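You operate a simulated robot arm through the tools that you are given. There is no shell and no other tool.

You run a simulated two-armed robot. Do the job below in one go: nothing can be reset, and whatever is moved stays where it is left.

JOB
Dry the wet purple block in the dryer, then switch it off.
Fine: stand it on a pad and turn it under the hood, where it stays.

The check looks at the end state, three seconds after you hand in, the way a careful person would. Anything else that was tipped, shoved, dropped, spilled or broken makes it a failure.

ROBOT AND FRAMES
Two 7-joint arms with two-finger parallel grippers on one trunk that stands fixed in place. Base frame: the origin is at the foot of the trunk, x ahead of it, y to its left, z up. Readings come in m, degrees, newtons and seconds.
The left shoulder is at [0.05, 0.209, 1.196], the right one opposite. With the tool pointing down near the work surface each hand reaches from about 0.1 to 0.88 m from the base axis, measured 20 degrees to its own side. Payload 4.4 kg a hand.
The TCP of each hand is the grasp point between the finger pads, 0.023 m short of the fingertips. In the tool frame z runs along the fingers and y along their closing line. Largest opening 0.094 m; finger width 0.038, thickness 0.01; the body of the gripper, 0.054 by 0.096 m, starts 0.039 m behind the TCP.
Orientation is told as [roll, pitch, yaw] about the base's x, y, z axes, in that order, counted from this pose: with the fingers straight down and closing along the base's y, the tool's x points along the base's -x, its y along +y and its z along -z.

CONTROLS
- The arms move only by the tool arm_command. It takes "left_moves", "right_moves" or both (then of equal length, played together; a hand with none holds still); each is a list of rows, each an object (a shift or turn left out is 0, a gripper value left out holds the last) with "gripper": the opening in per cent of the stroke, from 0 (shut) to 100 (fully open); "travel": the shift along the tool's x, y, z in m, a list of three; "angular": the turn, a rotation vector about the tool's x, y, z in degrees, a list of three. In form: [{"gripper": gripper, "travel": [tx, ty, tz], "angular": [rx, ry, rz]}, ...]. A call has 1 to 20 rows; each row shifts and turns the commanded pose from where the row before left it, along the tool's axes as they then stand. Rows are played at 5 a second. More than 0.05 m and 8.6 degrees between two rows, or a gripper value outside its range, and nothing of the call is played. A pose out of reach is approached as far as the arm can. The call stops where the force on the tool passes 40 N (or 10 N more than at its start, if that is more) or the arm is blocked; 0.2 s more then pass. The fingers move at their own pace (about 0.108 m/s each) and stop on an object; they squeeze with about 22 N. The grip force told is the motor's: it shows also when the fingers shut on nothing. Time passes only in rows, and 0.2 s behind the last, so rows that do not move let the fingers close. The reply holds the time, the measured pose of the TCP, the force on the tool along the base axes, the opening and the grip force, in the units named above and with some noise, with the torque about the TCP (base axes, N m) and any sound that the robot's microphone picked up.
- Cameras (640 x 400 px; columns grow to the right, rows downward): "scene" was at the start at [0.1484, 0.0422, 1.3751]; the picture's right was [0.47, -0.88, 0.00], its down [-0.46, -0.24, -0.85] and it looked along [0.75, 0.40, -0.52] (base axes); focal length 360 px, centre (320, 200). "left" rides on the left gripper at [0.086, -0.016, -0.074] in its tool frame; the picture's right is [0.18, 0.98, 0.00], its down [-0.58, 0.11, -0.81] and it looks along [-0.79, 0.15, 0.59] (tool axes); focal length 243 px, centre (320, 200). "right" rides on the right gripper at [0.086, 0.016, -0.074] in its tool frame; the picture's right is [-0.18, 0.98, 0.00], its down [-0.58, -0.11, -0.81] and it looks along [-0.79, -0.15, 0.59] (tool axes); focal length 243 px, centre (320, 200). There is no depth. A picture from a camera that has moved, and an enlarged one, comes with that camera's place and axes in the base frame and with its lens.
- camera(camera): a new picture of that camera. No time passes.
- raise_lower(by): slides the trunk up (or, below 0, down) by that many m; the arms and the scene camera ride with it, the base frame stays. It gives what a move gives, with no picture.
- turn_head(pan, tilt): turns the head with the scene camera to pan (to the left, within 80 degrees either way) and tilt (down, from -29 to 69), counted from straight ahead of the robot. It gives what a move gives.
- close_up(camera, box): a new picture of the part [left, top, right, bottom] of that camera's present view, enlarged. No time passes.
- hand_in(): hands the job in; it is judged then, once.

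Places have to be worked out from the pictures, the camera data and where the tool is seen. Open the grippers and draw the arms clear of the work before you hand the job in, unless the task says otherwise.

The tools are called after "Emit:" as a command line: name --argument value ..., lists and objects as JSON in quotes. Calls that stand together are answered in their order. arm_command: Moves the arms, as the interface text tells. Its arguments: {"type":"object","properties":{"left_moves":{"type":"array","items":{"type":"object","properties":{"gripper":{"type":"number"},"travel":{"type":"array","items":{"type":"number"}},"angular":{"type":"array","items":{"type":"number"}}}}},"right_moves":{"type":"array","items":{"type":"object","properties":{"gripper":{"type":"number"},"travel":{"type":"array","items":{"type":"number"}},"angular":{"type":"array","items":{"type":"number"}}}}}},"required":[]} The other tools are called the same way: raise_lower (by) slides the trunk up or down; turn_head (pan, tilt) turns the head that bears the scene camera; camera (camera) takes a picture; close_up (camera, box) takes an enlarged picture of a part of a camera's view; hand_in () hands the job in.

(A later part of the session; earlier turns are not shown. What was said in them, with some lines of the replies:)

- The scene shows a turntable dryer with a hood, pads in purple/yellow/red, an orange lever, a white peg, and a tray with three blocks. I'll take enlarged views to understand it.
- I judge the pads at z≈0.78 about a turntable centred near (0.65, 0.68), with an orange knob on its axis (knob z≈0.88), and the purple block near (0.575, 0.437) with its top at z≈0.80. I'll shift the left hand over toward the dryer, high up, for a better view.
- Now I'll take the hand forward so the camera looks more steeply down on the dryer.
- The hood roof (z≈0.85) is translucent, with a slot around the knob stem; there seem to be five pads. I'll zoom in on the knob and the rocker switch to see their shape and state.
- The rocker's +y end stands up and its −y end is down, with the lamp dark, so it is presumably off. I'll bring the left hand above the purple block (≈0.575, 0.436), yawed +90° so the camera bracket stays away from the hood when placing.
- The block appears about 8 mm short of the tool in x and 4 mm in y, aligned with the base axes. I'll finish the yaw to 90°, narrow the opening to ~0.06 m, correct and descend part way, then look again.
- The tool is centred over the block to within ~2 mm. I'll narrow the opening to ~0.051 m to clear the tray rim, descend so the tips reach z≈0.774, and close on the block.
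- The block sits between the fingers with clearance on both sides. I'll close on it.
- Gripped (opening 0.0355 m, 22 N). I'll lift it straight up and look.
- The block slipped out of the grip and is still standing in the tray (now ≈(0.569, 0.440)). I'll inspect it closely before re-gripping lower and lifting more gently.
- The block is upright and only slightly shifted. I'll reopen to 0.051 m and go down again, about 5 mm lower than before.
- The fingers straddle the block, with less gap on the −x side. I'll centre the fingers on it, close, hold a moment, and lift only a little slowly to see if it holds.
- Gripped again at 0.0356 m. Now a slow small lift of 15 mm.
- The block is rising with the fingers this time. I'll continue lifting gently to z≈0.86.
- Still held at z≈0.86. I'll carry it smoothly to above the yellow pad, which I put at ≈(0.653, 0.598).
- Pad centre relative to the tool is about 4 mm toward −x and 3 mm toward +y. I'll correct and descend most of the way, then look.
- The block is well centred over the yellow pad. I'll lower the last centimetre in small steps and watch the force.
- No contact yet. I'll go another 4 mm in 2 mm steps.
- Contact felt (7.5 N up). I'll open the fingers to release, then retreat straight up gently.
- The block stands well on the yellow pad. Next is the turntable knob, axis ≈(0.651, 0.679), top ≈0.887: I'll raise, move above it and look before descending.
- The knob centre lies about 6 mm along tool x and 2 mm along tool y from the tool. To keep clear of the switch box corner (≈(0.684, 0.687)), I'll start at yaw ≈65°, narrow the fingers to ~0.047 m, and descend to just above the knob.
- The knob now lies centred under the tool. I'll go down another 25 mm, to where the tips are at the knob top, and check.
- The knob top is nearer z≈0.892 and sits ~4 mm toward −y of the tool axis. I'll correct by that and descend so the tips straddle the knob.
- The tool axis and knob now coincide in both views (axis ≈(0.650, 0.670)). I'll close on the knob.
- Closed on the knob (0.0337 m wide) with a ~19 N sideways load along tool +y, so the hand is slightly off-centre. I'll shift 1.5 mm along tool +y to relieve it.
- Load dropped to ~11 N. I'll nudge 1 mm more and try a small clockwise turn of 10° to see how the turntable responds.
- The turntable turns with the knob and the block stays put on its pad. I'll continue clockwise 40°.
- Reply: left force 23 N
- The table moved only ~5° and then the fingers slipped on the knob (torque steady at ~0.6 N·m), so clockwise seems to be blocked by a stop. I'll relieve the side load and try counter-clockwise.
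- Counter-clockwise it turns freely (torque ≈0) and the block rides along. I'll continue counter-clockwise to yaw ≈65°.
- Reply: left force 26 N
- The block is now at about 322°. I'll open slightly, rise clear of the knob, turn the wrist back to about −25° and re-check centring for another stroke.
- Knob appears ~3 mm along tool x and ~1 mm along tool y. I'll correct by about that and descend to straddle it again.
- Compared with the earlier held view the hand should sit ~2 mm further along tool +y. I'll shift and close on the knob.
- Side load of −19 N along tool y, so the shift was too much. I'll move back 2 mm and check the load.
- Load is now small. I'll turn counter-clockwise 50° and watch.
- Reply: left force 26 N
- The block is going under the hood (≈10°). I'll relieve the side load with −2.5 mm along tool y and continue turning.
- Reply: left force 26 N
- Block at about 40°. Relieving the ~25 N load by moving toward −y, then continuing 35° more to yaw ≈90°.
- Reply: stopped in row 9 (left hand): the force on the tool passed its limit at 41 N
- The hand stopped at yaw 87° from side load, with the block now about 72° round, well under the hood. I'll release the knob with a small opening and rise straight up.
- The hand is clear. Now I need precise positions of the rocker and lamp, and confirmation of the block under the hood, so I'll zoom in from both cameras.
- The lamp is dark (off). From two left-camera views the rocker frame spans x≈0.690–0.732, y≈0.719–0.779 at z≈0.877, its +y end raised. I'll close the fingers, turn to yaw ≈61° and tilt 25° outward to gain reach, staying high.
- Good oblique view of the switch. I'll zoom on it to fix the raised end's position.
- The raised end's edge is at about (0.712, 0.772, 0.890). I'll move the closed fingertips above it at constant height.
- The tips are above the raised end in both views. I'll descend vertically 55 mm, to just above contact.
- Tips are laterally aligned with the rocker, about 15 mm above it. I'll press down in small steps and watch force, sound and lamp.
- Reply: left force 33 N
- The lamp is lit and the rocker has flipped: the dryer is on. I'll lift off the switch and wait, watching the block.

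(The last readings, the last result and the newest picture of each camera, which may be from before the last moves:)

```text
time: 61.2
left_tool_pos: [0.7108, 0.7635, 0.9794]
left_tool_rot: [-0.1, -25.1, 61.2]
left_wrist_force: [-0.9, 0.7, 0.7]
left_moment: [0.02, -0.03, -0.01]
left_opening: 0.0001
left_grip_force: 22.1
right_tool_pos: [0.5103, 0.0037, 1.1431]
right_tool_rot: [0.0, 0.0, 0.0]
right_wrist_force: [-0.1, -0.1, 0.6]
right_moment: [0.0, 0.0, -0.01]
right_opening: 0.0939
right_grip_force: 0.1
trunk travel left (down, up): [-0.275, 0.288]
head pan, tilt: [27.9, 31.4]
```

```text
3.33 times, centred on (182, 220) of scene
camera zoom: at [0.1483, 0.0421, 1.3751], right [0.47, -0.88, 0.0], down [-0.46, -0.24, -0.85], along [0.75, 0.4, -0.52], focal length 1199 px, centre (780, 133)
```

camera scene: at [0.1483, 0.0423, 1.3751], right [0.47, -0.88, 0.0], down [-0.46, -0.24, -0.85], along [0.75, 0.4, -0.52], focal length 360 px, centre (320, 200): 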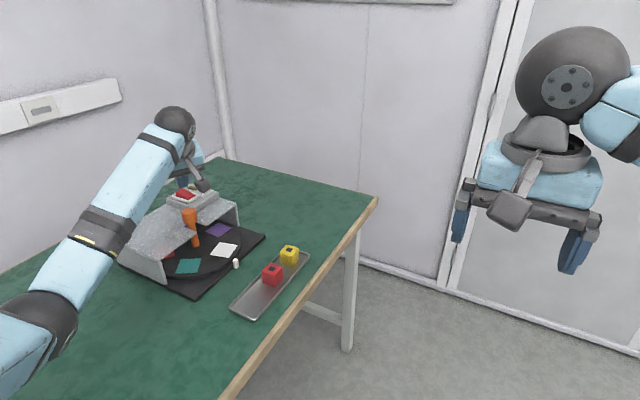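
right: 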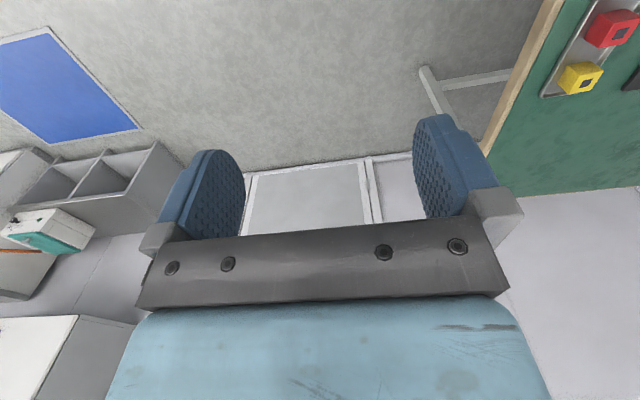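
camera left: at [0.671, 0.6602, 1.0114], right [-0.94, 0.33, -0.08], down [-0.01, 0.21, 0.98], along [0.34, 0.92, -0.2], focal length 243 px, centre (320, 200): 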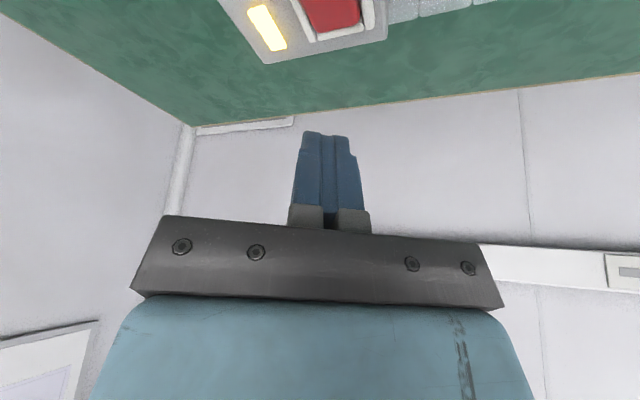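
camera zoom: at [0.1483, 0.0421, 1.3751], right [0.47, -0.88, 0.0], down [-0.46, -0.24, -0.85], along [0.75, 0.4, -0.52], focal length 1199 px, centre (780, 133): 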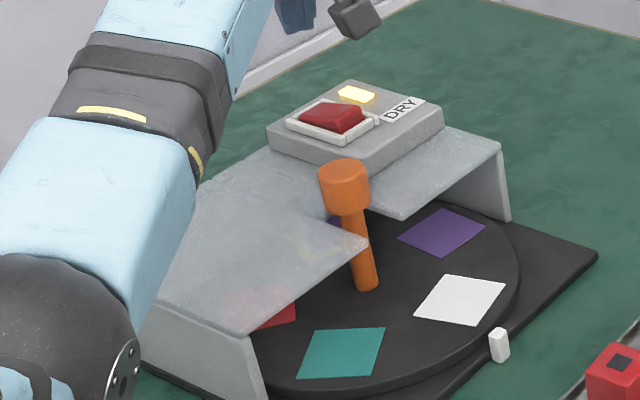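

Dryer is on and the hand is clear. To watch the block dry from under the hood's front, I'll move the left hand to a viewing spot in front, above the tray, keeping high on the way.

Emit:
arm_command --left_moves '[{"travel": [0.0329, -0.0143, -0.0155]}, {"travel": [0.0329, -0.0143, -0.0155]}, {"travel": [0.0329, -0.0143, -0.0155]}, {"travel": [0.0329, -0.0143, -0.0155]}, {"travel": [0.0329, -0.0143, -0.0155]}, {"travel": [0.0329, -0.0143, -0.0155]}, {"travel": [0.0329, -0.0143, -0.0155]}, {"travel": [0.0329, -0.0143, -0.0155]}, {"angular": [-3.1, 0, -6.55]}, {"angular": [-3.1, 0, -6.55]}, {"angular": [-3.1, 0, -6.55]}, {"angular": [-3.1, 0, -6.55], "gripper": 100}, {}, {}, {}]'

Emit:
camera --camera "left"

Emit:
camera --camera "scene"

```text
time: 64.4
left_tool_pos: [0.6713, 0.454, 0.9787]
left_tool_rot: [-0.1, -25.1, 90.2]
left_wrist_force: [-0.3, -0.1, 0.5]
left_moment: [0.02, 0.0, -0.01]
left_opening: 0.0938
left_grip_force: 0.1
right_tool_pos: [0.5111, 0.0044, 1.1425]
right_tool_rot: [0.1, 0.0, 0.0]
right_wrist_force: [-0.6, 0.0, 0.0]
right_moment: [0.04, 0.0, -0.02]
right_opening: 0.0942
right_grip_force: 0.0
trunk travel left (down, up): [-0.275, 0.288]
head pan, tilt: [27.9, 31.4]
```

```text
taken
camera left: at [0.6861, 0.3449, 1.0116], right [-0.98, -0.17, -0.08], down [-0.11, 0.18, 0.98], along [-0.15, 0.97, -0.2], focal length 243 px, centre (320, 200)
```

left: 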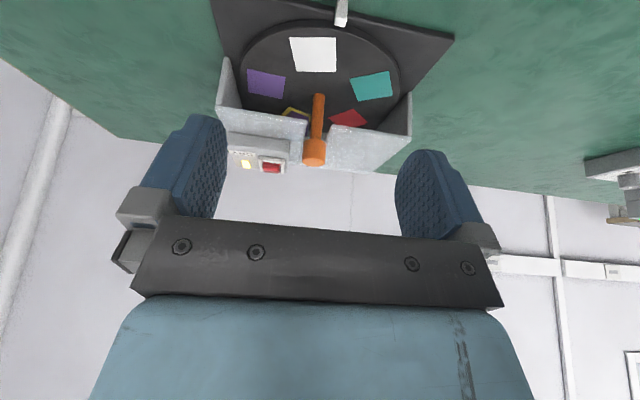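

```text
taken
camera scene: at [0.1484, 0.0423, 1.3751], right [0.47, -0.88, 0.0], down [-0.46, -0.24, -0.85], along [0.75, 0.4, -0.52], focal length 360 px, centre (320, 200)
```

scene: 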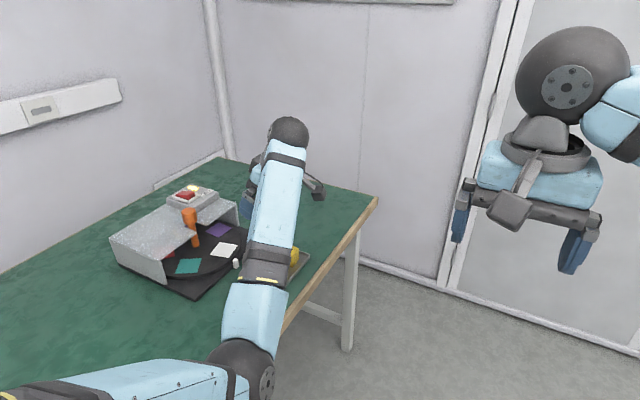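

From here part of the yellow pad is visible under the hood. Let me zoom on it.

Emit:
close_up --camera "left" --box '[210, 60, 370, 180]'

```text
3.33 times, centred on (290, 120) of left
camera zoom: at [0.6861, 0.3449, 1.0116], right [-0.98, -0.17, -0.08], down [-0.11, 0.18, 0.98], along [-0.15, 0.97, -0.2], focal length 809 px, centre (420, 467)
```

zoom: 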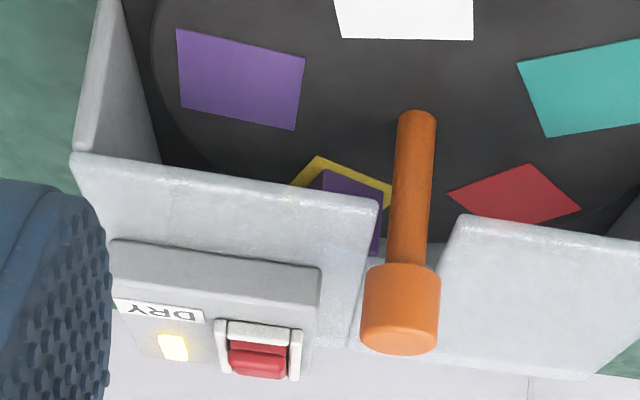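

The roof hides the block's top from this height. I'll lower the hand 80 mm (still well above the tray) to look in under the roof.

Emit:
arm_command --left_moves '[{"travel": [0.0085, 0, 0.0181]}, {"travel": [0.0085, 0, 0.0181]}, {"travel": [0.0085, 0, 0.0181]}, {"travel": [0.0085, 0, 0.0181]}, {}]'

Emit:
close_up --camera "left" --box '[210, 90, 370, 210]'

Emit:
camera --camera "scene"

```text
time: 65.6
left_tool_pos: [0.6704, 0.4528, 0.8993]
left_tool_rot: [0.0, -25.1, 90.1]
left_wrist_force: [0.2, 0.0, -0.5]
left_moment: [-0.01, -0.05, 0.0]
left_opening: 0.0941
left_grip_force: 0.1
right_tool_pos: [0.5106, 0.0039, 1.1423]
right_tool_rot: [0.0, 0.0, -0.1]
right_wrist_force: [0.0, -0.1, 1.0]
right_moment: [-0.01, -0.02, 0.03]
right_opening: 0.0939
right_grip_force: 0.0
trunk travel left (down, up): [-0.275, 0.288]
head pan, tilt: [27.9, 31.4]
```

```text
3.33 times, centred on (290, 150) of left
camera zoom: at [0.6859, 0.3437, 0.9303], right [-0.98, -0.17, -0.08], down [-0.11, 0.18, 0.98], along [-0.15, 0.97, -0.2], focal length 809 px, centre (420, 367)
```

zoom: 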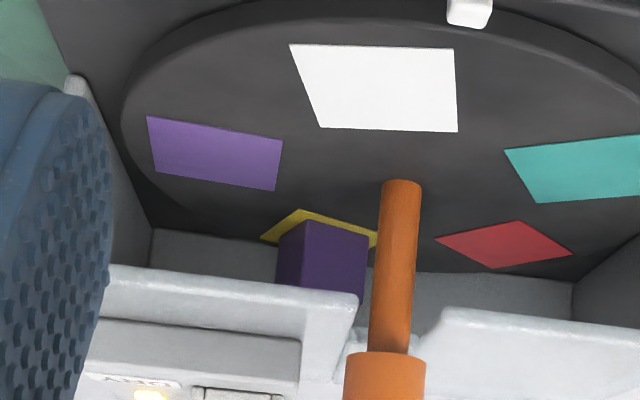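

```text
taken
camera scene: at [0.1482, 0.0421, 1.3751], right [0.47, -0.88, 0.0], down [-0.46, -0.24, -0.85], along [0.75, 0.4, -0.52], focal length 360 px, centre (320, 200)
```

scene: 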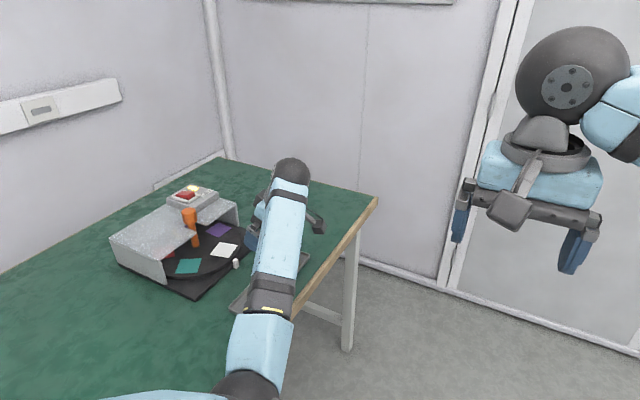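

The roof edge still hides the block's top. Another 25 mm lower should show it, still 5 cm above the tray's blocks.

Emit:
arm_command --left_moves '[{"travel": [0.0053, 0, 0.0113]}, {"travel": [0.0053, 0, 0.0113]}, {}, {}, {}]'

Emit:
close_up --camera "left" --box '[210, 100, 370, 220]'

```text
time: 66.8
left_tool_pos: [0.6702, 0.4537, 0.8744]
left_tool_rot: [0.0, -25.1, 90.3]
left_wrist_force: [0.0, -0.5, -0.2]
left_moment: [0.0, 0.05, 0.05]
left_opening: 0.094
left_grip_force: 0.0
right_tool_pos: [0.5117, 0.0046, 1.143]
right_tool_rot: [0.0, 0.0, -0.1]
right_wrist_force: [-0.8, 0.4, -0.6]
right_moment: [-0.01, -0.01, 0.03]
right_opening: 0.0942
right_grip_force: 0.1
trunk travel left (down, up): [-0.275, 0.288]
head pan, tilt: [27.9, 31.4]
```

```text
3.33 times, centred on (290, 160) of left
camera zoom: at [0.6858, 0.3443, 0.9066], right [-0.98, -0.17, -0.08], down [-0.11, 0.18, 0.98], along [-0.15, 0.97, -0.2], focal length 809 px, centre (420, 333)
```

zoom: 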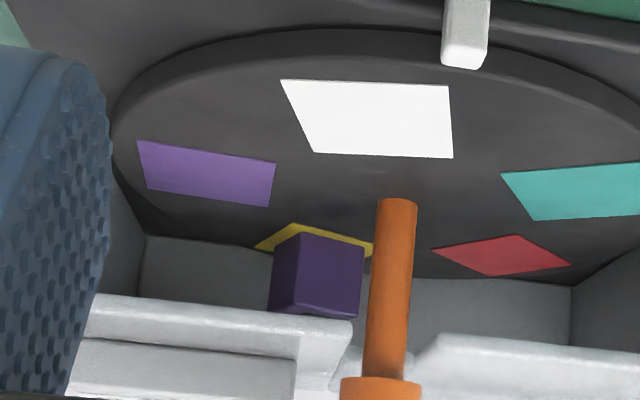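

The block's top rim is just appearing. I'll go 20 mm lower for a grazing view of its top face.

Emit:
arm_command --left_moves '[{"travel": [0.0043, 0, 0.009]}, {"travel": [0.0043, 0, 0.009]}, {}, {}, {}, {}, {}]'

Emit:
close_up --camera "left" --box '[260, 140, 340, 200]'

```text
time: 68.4
left_tool_pos: [0.6712, 0.4536, 0.8528]
left_tool_rot: [0.0, -25.0, 90.3]
left_wrist_force: [0.5, 0.1, 0.0]
left_moment: [0.0, 0.01, 0.0]
left_opening: 0.0941
left_grip_force: 0.1
right_tool_pos: [0.5102, 0.0056, 1.1434]
right_tool_rot: [0.0, 0.0, 0.0]
right_wrist_force: [0.4, 0.1, 0.2]
right_moment: [-0.01, 0.04, -0.02]
right_opening: 0.0941
right_grip_force: 0.1
trunk travel left (down, up): [-0.275, 0.288]
head pan, tilt: [27.9, 31.4]
```

```text
6.67 times, centred on (300, 170) of left
camera zoom: at [0.6867, 0.344, 0.8859], right [-0.98, -0.17, -0.08], down [-0.11, 0.18, 0.98], along [-0.15, 0.97, -0.2], focal length 1618 px, centre (453, 400)
```

zoom: 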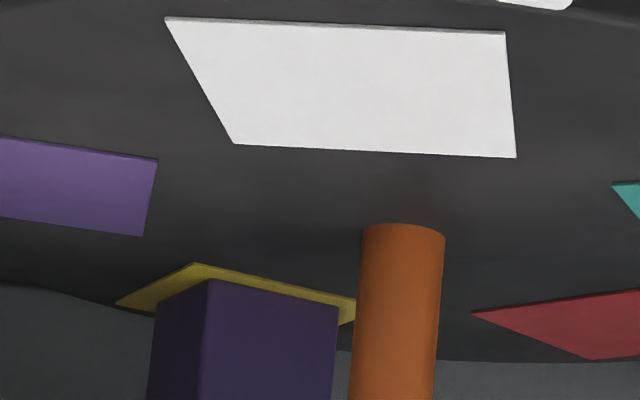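

Emit:
close_up --camera "left" --box '[255, 165, 345, 225]'

```text
6.67 times, centred on (300, 195) of left
camera zoom: at [0.6867, 0.344, 0.8859], right [-0.98, -0.17, -0.08], down [-0.11, 0.18, 0.98], along [-0.15, 0.97, -0.2], focal length 1618 px, centre (453, 233)
```

zoom: 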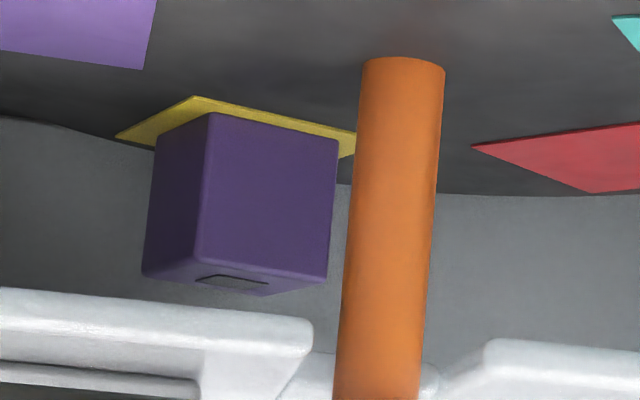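

The block's top now shows the dark square like the other dry blocks, with the light-blue film gone: it is dry. I'll raise, close the fingers and return to above the rocker's −y end to switch off.

Emit:
arm_command --left_moves '[{"travel": [-0.0179, 0, -0.0383], "gripper": 0}, {"travel": [-0.0179, 0, -0.0383]}, {"travel": [-0.0179, 0, -0.0383]}, {"angular": [3.1, 0, 6.55]}, {"angular": [3.1, 0, 6.55]}, {"angular": [3.1, 0, 6.55]}, {"angular": [3.1, 0, 6.55]}, {"travel": [-0.0341, 0.0142, 0.0161]}, {"travel": [-0.0341, 0.0142, 0.0161]}, {"travel": [-0.0341, 0.0142, 0.0161]}, {"travel": [-0.0341, 0.0142, 0.0161]}, {"travel": [-0.0341, 0.0142, 0.0161]}, {"travel": [-0.0341, 0.0142, 0.0161]}, {"travel": [-0.0341, 0.0142, 0.0161]}, {}]'

Emit:
camera --camera "left"

Emit:
close_up --camera "scene" --box '[130, 140, 242, 230]'

```text
time: 71.6
left_tool_pos: [0.7139, 0.7324, 0.9831]
left_tool_rot: [-0.2, -25.3, 61.1]
left_wrist_force: [-0.4, 0.5, -0.1]
left_moment: [0.04, -0.01, 0.0]
left_opening: 0.0001
left_grip_force: 21.4
right_tool_pos: [0.5103, 0.0038, 1.1435]
right_tool_rot: [0.0, 0.0, 0.0]
right_wrist_force: [0.4, 0.2, 0.3]
right_moment: [0.03, -0.04, 0.0]
right_opening: 0.094
right_grip_force: 0.0
trunk travel left (down, up): [-0.275, 0.288]
head pan, tilt: [27.9, 31.4]
```

```text
taken
camera left: at [0.6727, 0.6291, 1.0138], right [-0.94, 0.33, -0.08], down [-0.01, 0.21, 0.98], along [0.34, 0.92, -0.2], focal length 243 px, centre (320, 200)
```

left: 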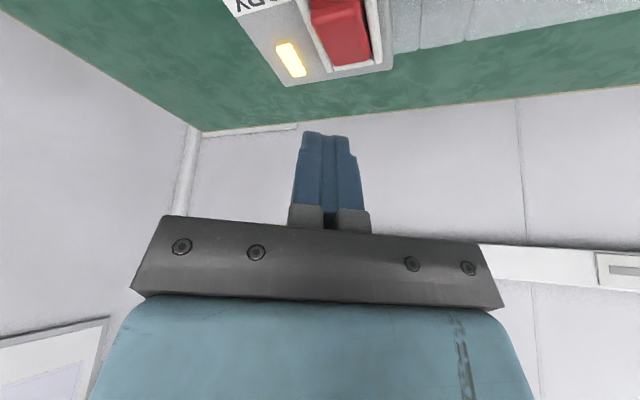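

```text
4.44 times, centred on (186, 185) of scene
camera zoom: at [0.1485, 0.0419, 1.3751], right [0.47, -0.88, 0.0], down [-0.46, -0.24, -0.85], along [0.75, 0.4, -0.52], focal length 1599 px, centre (916, 267)
```

zoom: 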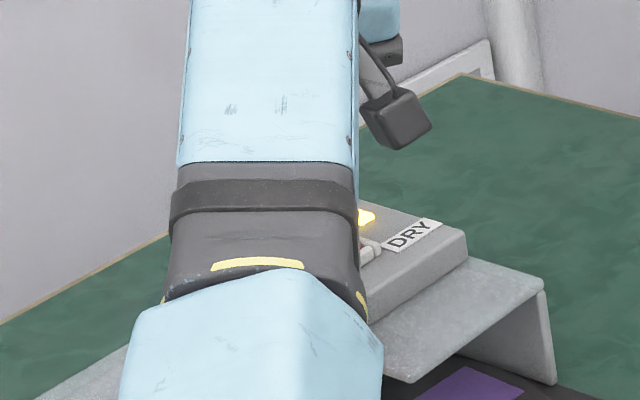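

The arm came back with its elbow in a different posture. I'll check the full scene for clearance before lowering.

Emit:
camera --camera "scene"

Emit:
camera --camera "right"

```text
taken
camera scene: at [0.1485, 0.0419, 1.3751], right [0.47, -0.88, 0.0], down [-0.46, -0.24, -0.85], along [0.75, 0.4, -0.52], focal length 360 px, centre (320, 200)
```

scene: 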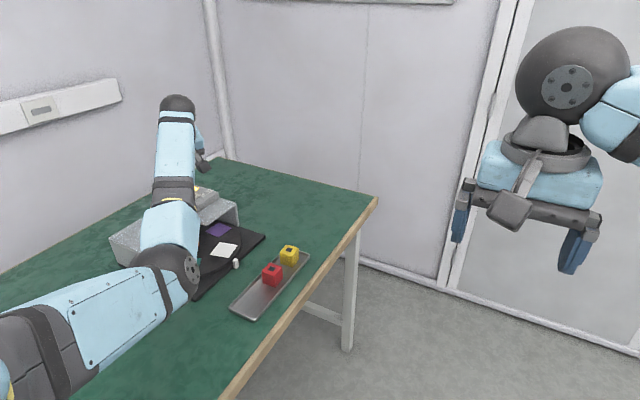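

```text
taken
camera right: at [0.424, 0.0193, 1.217], right [0.18, 0.98, 0.0], down [0.58, -0.11, 0.81], along [0.79, -0.15, -0.59], focal length 243 px, centre (320, 200)
```

right: 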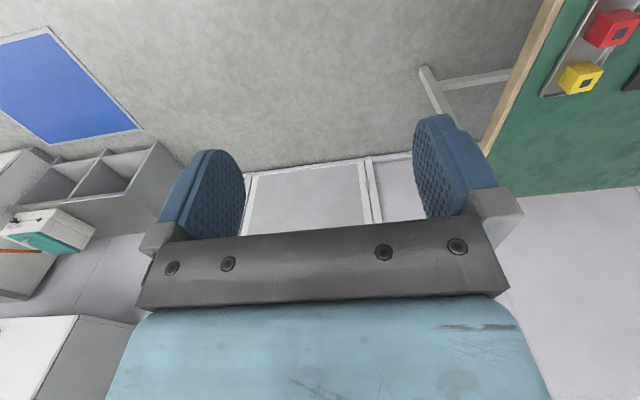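

Clearances look fine: the forearm stays well above the hood. I'll descend to just above the raised −y end of the rocker.

Emit:
arm_command --left_moves '[{"travel": [0.0086, 0.0006, 0.0173]}, {"travel": [0.0086, 0.0006, 0.0173]}, {"travel": [0.0075, 0.0006, 0.0155]}, {}]'

Emit:
camera --camera "left"

Emit:
close_up --camera "left" --box '[220, 0, 420, 150]'

```text
time: 72.6
left_tool_pos: [0.7103, 0.7326, 0.9266]
left_tool_rot: [-0.2, -25.2, 61.1]
left_wrist_force: [-0.9, -0.4, 0.6]
left_moment: [0.0, -0.04, -0.03]
left_opening: 0.0002
left_grip_force: 22.2
right_tool_pos: [0.5105, 0.0028, 1.1418]
right_tool_rot: [0.0, 0.0, 0.1]
right_wrist_force: [0.1, -0.5, -0.7]
right_moment: [-0.01, 0.03, 0.01]
right_opening: 0.0939
right_grip_force: 0.0
trunk travel left (down, up): [-0.275, 0.288]
head pan, tilt: [27.9, 31.4]
```

```text
taken
camera left: at [0.6699, 0.6285, 0.9584], right [-0.94, 0.33, -0.08], down [-0.01, 0.21, 0.98], along [0.34, 0.92, -0.2], focal length 243 px, centre (320, 200)
```

left: 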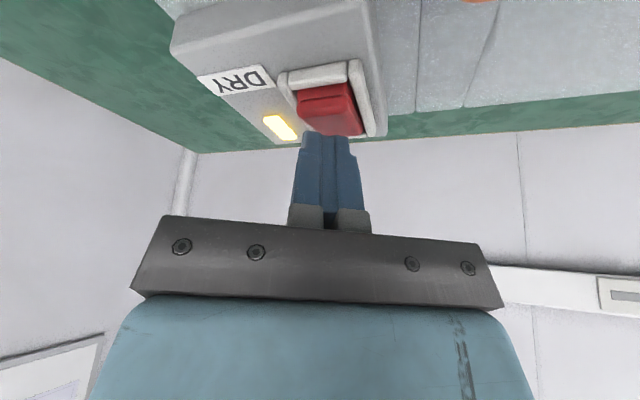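

```text
2.67 times, centred on (320, 75) of left
camera zoom: at [0.6699, 0.6285, 0.9584], right [-0.94, 0.33, -0.08], down [-0.01, 0.21, 0.98], along [0.34, 0.92, -0.2], focal length 647 px, centre (320, 533)
```

zoom: 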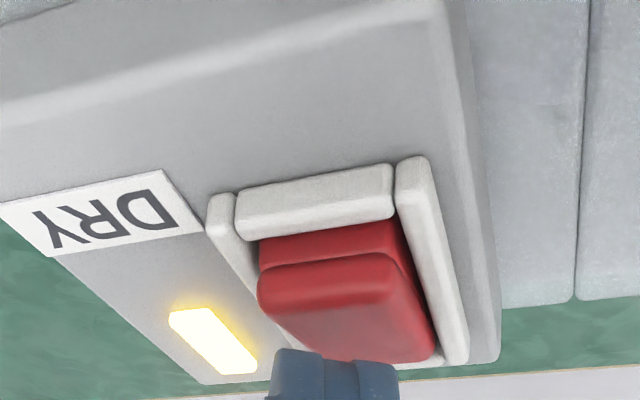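

The raised −y edge is at y≈0.725; the tips are just inside it. I'll shift 3 mm toward −y and press down in small steps as before.

Emit:
arm_command --left_moves '[{"travel": [0.0024, -0.0014, -0.0011]}, {"travel": [0.003, 0, 0.0063]}, {"travel": [0.0017, 0, 0.0036]}, {"travel": [0.0013, 0, 0.0027]}, {"travel": [0.0013, 0, 0.0027]}, {}]'

Emit:
close_up --camera "left" --box '[200, 20, 400, 170]'

```text
time: 74.0
left_tool_pos: [0.7083, 0.731, 0.9117]
left_tool_rot: [-0.3, -25.4, 61.4]
left_wrist_force: [9.6, 4.1, 14.6]
left_moment: [0.08, -0.1, -0.07]
left_opening: 0.0
left_grip_force: 22.2
right_tool_pos: [0.5099, 0.0034, 1.143]
right_tool_rot: [0.1, 0.0, 0.0]
right_wrist_force: [0.4, -0.4, 0.3]
right_moment: [0.03, -0.01, 0.02]
right_opening: 0.0943
right_grip_force: 0.1
trunk travel left (down, up): [-0.275, 0.288]
head pan, tilt: [27.9, 31.4]
```

```text
2.67 times, centred on (300, 95) of left
camera zoom: at [0.669, 0.626, 0.9433], right [-0.94, 0.33, -0.08], down [-0.01, 0.21, 0.98], along [0.34, 0.92, -0.19], focal length 647 px, centre (373, 480)
```

zoom: 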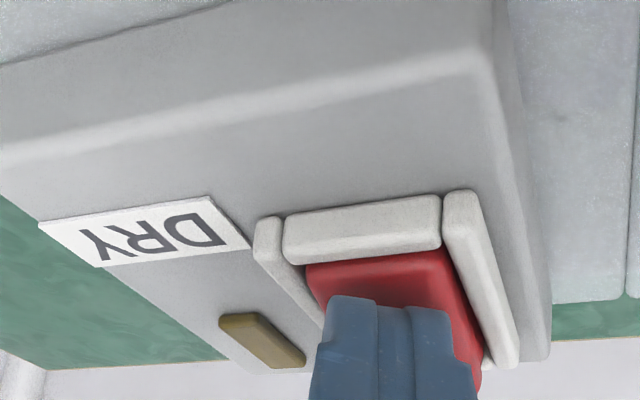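

The lamp is dark and the rocker has flipped back: dryer off. I'll lift straight up off the switch and verify.

Emit:
arm_command --left_moves '[{"travel": [-0.0043, 0, -0.009]}, {"travel": [-0.0085, 0, -0.0181]}, {"travel": [-0.0085, 0, -0.0181]}, {"travel": [-0.0085, 0, -0.0181]}, {}]'

Emit:
camera --camera "left"

Emit:
camera --camera "scene"

```text
time: 75.2
left_tool_pos: [0.7091, 0.7313, 0.9763]
left_tool_rot: [-0.1, -25.1, 61.2]
left_wrist_force: [-0.4, -0.2, 0.1]
left_moment: [-0.02, 0.01, 0.04]
left_opening: 0.0
left_grip_force: 22.6
right_tool_pos: [0.5099, 0.0042, 1.1422]
right_tool_rot: [0.0, 0.1, 0.0]
right_wrist_force: [0.3, 0.4, -0.2]
right_moment: [0.03, -0.02, 0.01]
right_opening: 0.0941
right_grip_force: 0.1
trunk travel left (down, up): [-0.275, 0.288]
head pan, tilt: [27.9, 31.4]
```

```text
taken
camera left: at [0.669, 0.6274, 1.0086], right [-0.94, 0.33, -0.08], down [-0.01, 0.21, 0.98], along [0.34, 0.92, -0.2], focal length 243 px, centre (320, 200)
```

left: 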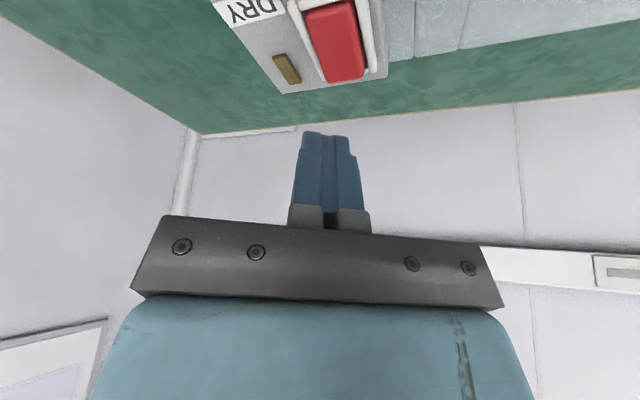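

```text
taken
camera scene: at [0.1487, 0.0425, 1.375], right [0.47, -0.88, 0.0], down [-0.46, -0.24, -0.85], along [0.75, 0.4, -0.52], focal length 360 px, centre (320, 200)
```

scene: 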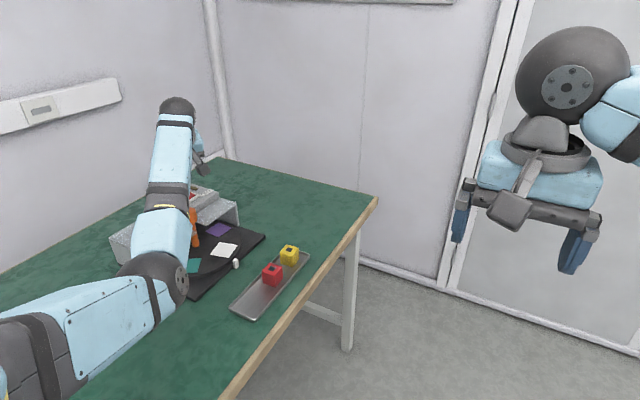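

Off is confirmed (lamp dark, rocker back as at the start). I'll raise the hand, open the gripper, undo the tilt and draw the arm back clear of the work.

Emit:
arm_command --left_moves '[{"travel": [-0.0171, 0, -0.0362]}, {"travel": [-0.0171, 0, -0.0362]}, {"travel": [-0.0171, 0, -0.0362]}, {"travel": [-0.0171, 0, -0.0362]}, {"angular": [0, 8.4, 0], "gripper": 100}, {"angular": [0, 8.4, 0]}, {"angular": [0, 8.2, 0]}, {"travel": [0.0441, 0.0149, 0]}, {"travel": [0.0441, 0.0149, 0]}, {"travel": [0.0441, 0.0149, 0]}, {"travel": [0.0441, 0.0149, 0]}, {"travel": [0.0441, 0.0149, 0]}, {"travel": [0.0441, 0.0149, 0]}, {"travel": [0.0441, 0.0149, 0]}, {}]'

Emit:
camera --camera "scene"

Emit:
camera --camera "left"

```text
time: 78.4
left_tool_pos: [0.4703, 0.5086, 1.1391]
left_tool_rot: [0.0, -0.1, 61.1]
left_wrist_force: [0.6, 0.5, 1.1]
left_moment: [0.01, 0.01, 0.0]
left_opening: 0.0938
left_grip_force: 0.1
right_tool_pos: [0.5117, 0.005, 1.1426]
right_tool_rot: [0.0, 0.0, -0.1]
right_wrist_force: [0.4, 0.7, -0.9]
right_moment: [-0.02, 0.01, 0.0]
right_opening: 0.0941
right_grip_force: 0.2
trunk travel left (down, up): [-0.275, 0.288]
head pan, tilt: [27.9, 31.4]
```

```text
taken
camera scene: at [0.1489, 0.043, 1.375], right [0.47, -0.88, 0.0], down [-0.46, -0.24, -0.85], along [0.75, 0.4, -0.52], focal length 360 px, centre (320, 200)
```

scene: 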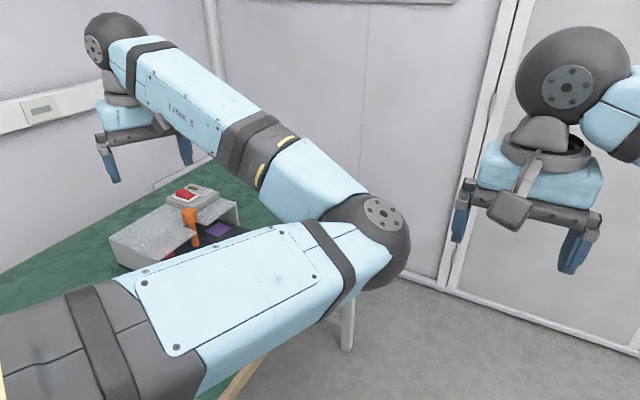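

```text
taken
camera left: at [0.4415, 0.4252, 1.2139], right [-0.95, 0.31, 0.0], down [0.18, 0.56, 0.81], along [0.25, 0.77, -0.59], focal length 243 px, centre (320, 200)
```

left: 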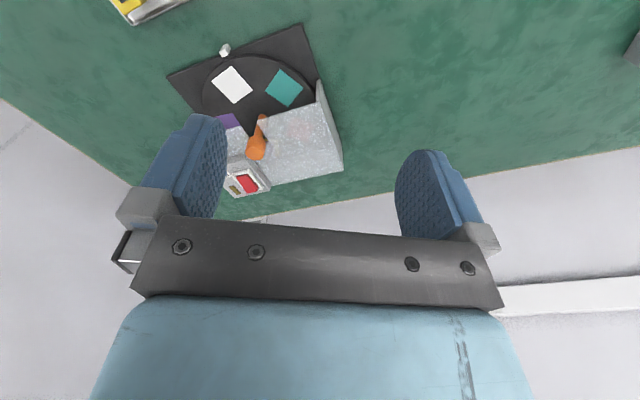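

The hand is clear, but the elbow swung inward near the right hand and hides the scene. I'll turn the wrist back toward its starting yaw in stages, to let the elbow return outward, and check.

Emit:
arm_command --left_moves '[{"angular": [0, 0, 6]}, {"angular": [0, 0, 6]}, {"angular": [0, 0, 6]}, {}]'

Emit:
camera --camera "scene"

```text
time: 79.4
left_tool_pos: [0.4704, 0.5074, 1.1381]
left_tool_rot: [-0.1, -0.1, 43.1]
left_wrist_force: [0.6, -0.2, 0.4]
left_moment: [0.02, 0.02, -0.01]
left_opening: 0.094
left_grip_force: 0.0
right_tool_pos: [0.5113, 0.0037, 1.1431]
right_tool_rot: [0.0, -0.1, 0.0]
right_wrist_force: [0.3, -0.2, 0.4]
right_moment: [0.01, 0.0, 0.0]
right_opening: 0.0938
right_grip_force: 0.0
trunk travel left (down, up): [-0.275, 0.288]
head pan, tilt: [27.9, 31.4]
```

```text
taken
camera scene: at [0.1484, 0.0422, 1.3751], right [0.47, -0.88, 0.0], down [-0.46, -0.24, -0.85], along [0.75, 0.4, -0.52], focal length 360 px, centre (320, 200)
```

scene: 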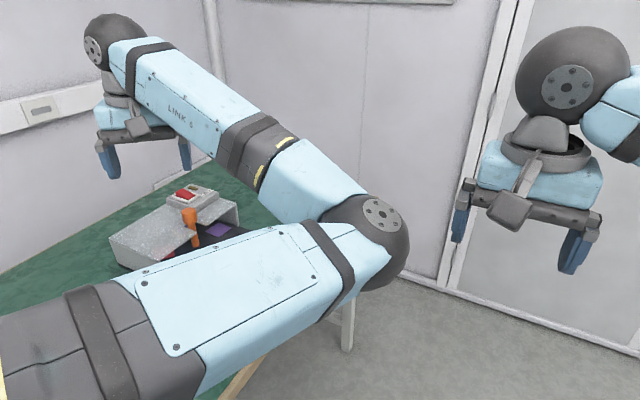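

Only the wrist turned; the elbow remains high (z≈1.14) and clear of everything. I'll verify the work with the left camera from here.

Emit:
camera --camera "left"

Emit:
close_up --camera "scene" --box '[100, 170, 260, 280]'

```text
taken
camera left: at [0.4162, 0.4384, 1.213], right [-0.81, 0.59, 0.0], down [0.35, 0.48, 0.81], along [0.48, 0.65, -0.59], focal length 243 px, centre (320, 200)
```

left: 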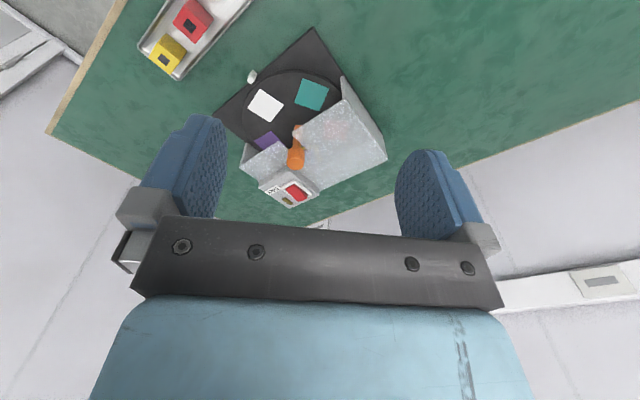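

```text
3.64 times, centred on (180, 225) of scene
camera zoom: at [0.1484, 0.0422, 1.3751], right [0.47, -0.88, 0.0], down [-0.46, -0.24, -0.85], along [0.75, 0.4, -0.52], focal length 1308 px, centre (829, 109)
```

zoom: 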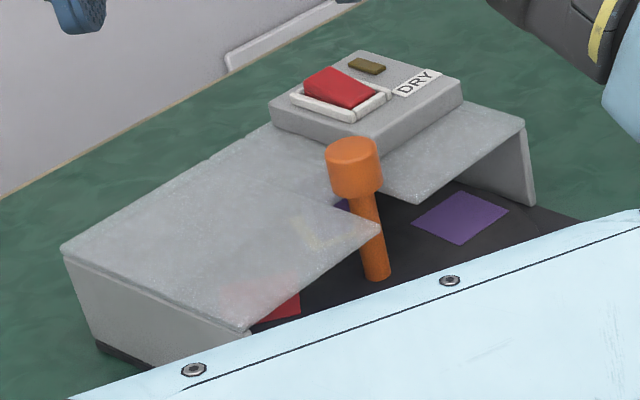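

The dryer is off with the block under the hood. One last zoom from the left camera to confirm that the dryer and the tray's other blocks are undisturbed.

Emit:
close_up --camera "left" --box '[130, 0, 400, 215]'

```text
1.86 times, centred on (265, 108) of left
camera zoom: at [0.4162, 0.4384, 1.213], right [-0.81, 0.59, 0.0], down [0.35, 0.48, 0.81], along [0.48, 0.65, -0.59], focal length 451 px, centre (422, 372)
```

zoom: 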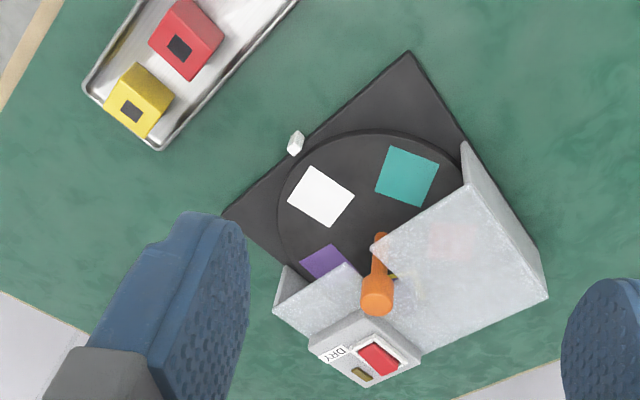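

Everything looks right: the dry block is on its pad under the hood, the dryer is off, the other blocks and the tray are untouched, and both grippers are open and clear. Handing in.

Emit:
hand_in

```text
The job is handed in.
```

The purple block is dry and standing on the yellow pad under the hood, and the dryer is switched off.

- **Drying:** I turned the table until the block was well under the hood and ran the dryer for about 15 seconds. When I checked during drying, the light-blue film on top was gone. The top showed the same dark square as the other two blocks.
- **Switch:** The lamp went dark when I pressed the rocker back, and the rocker looks as it did at the start.
- **One slip:** On the first lift the block slipped out of the fingers and dropped back into the tray. It stayed upright, and the second, gentler lift held.
- **Everything else:** The last pictures show the red and yellow blocks still standing in the tray. I saw no sign that the dryer had shifted.

I left both grippers open and the arms clear of the work. The left elbow ended close to the right hand but not touching it.
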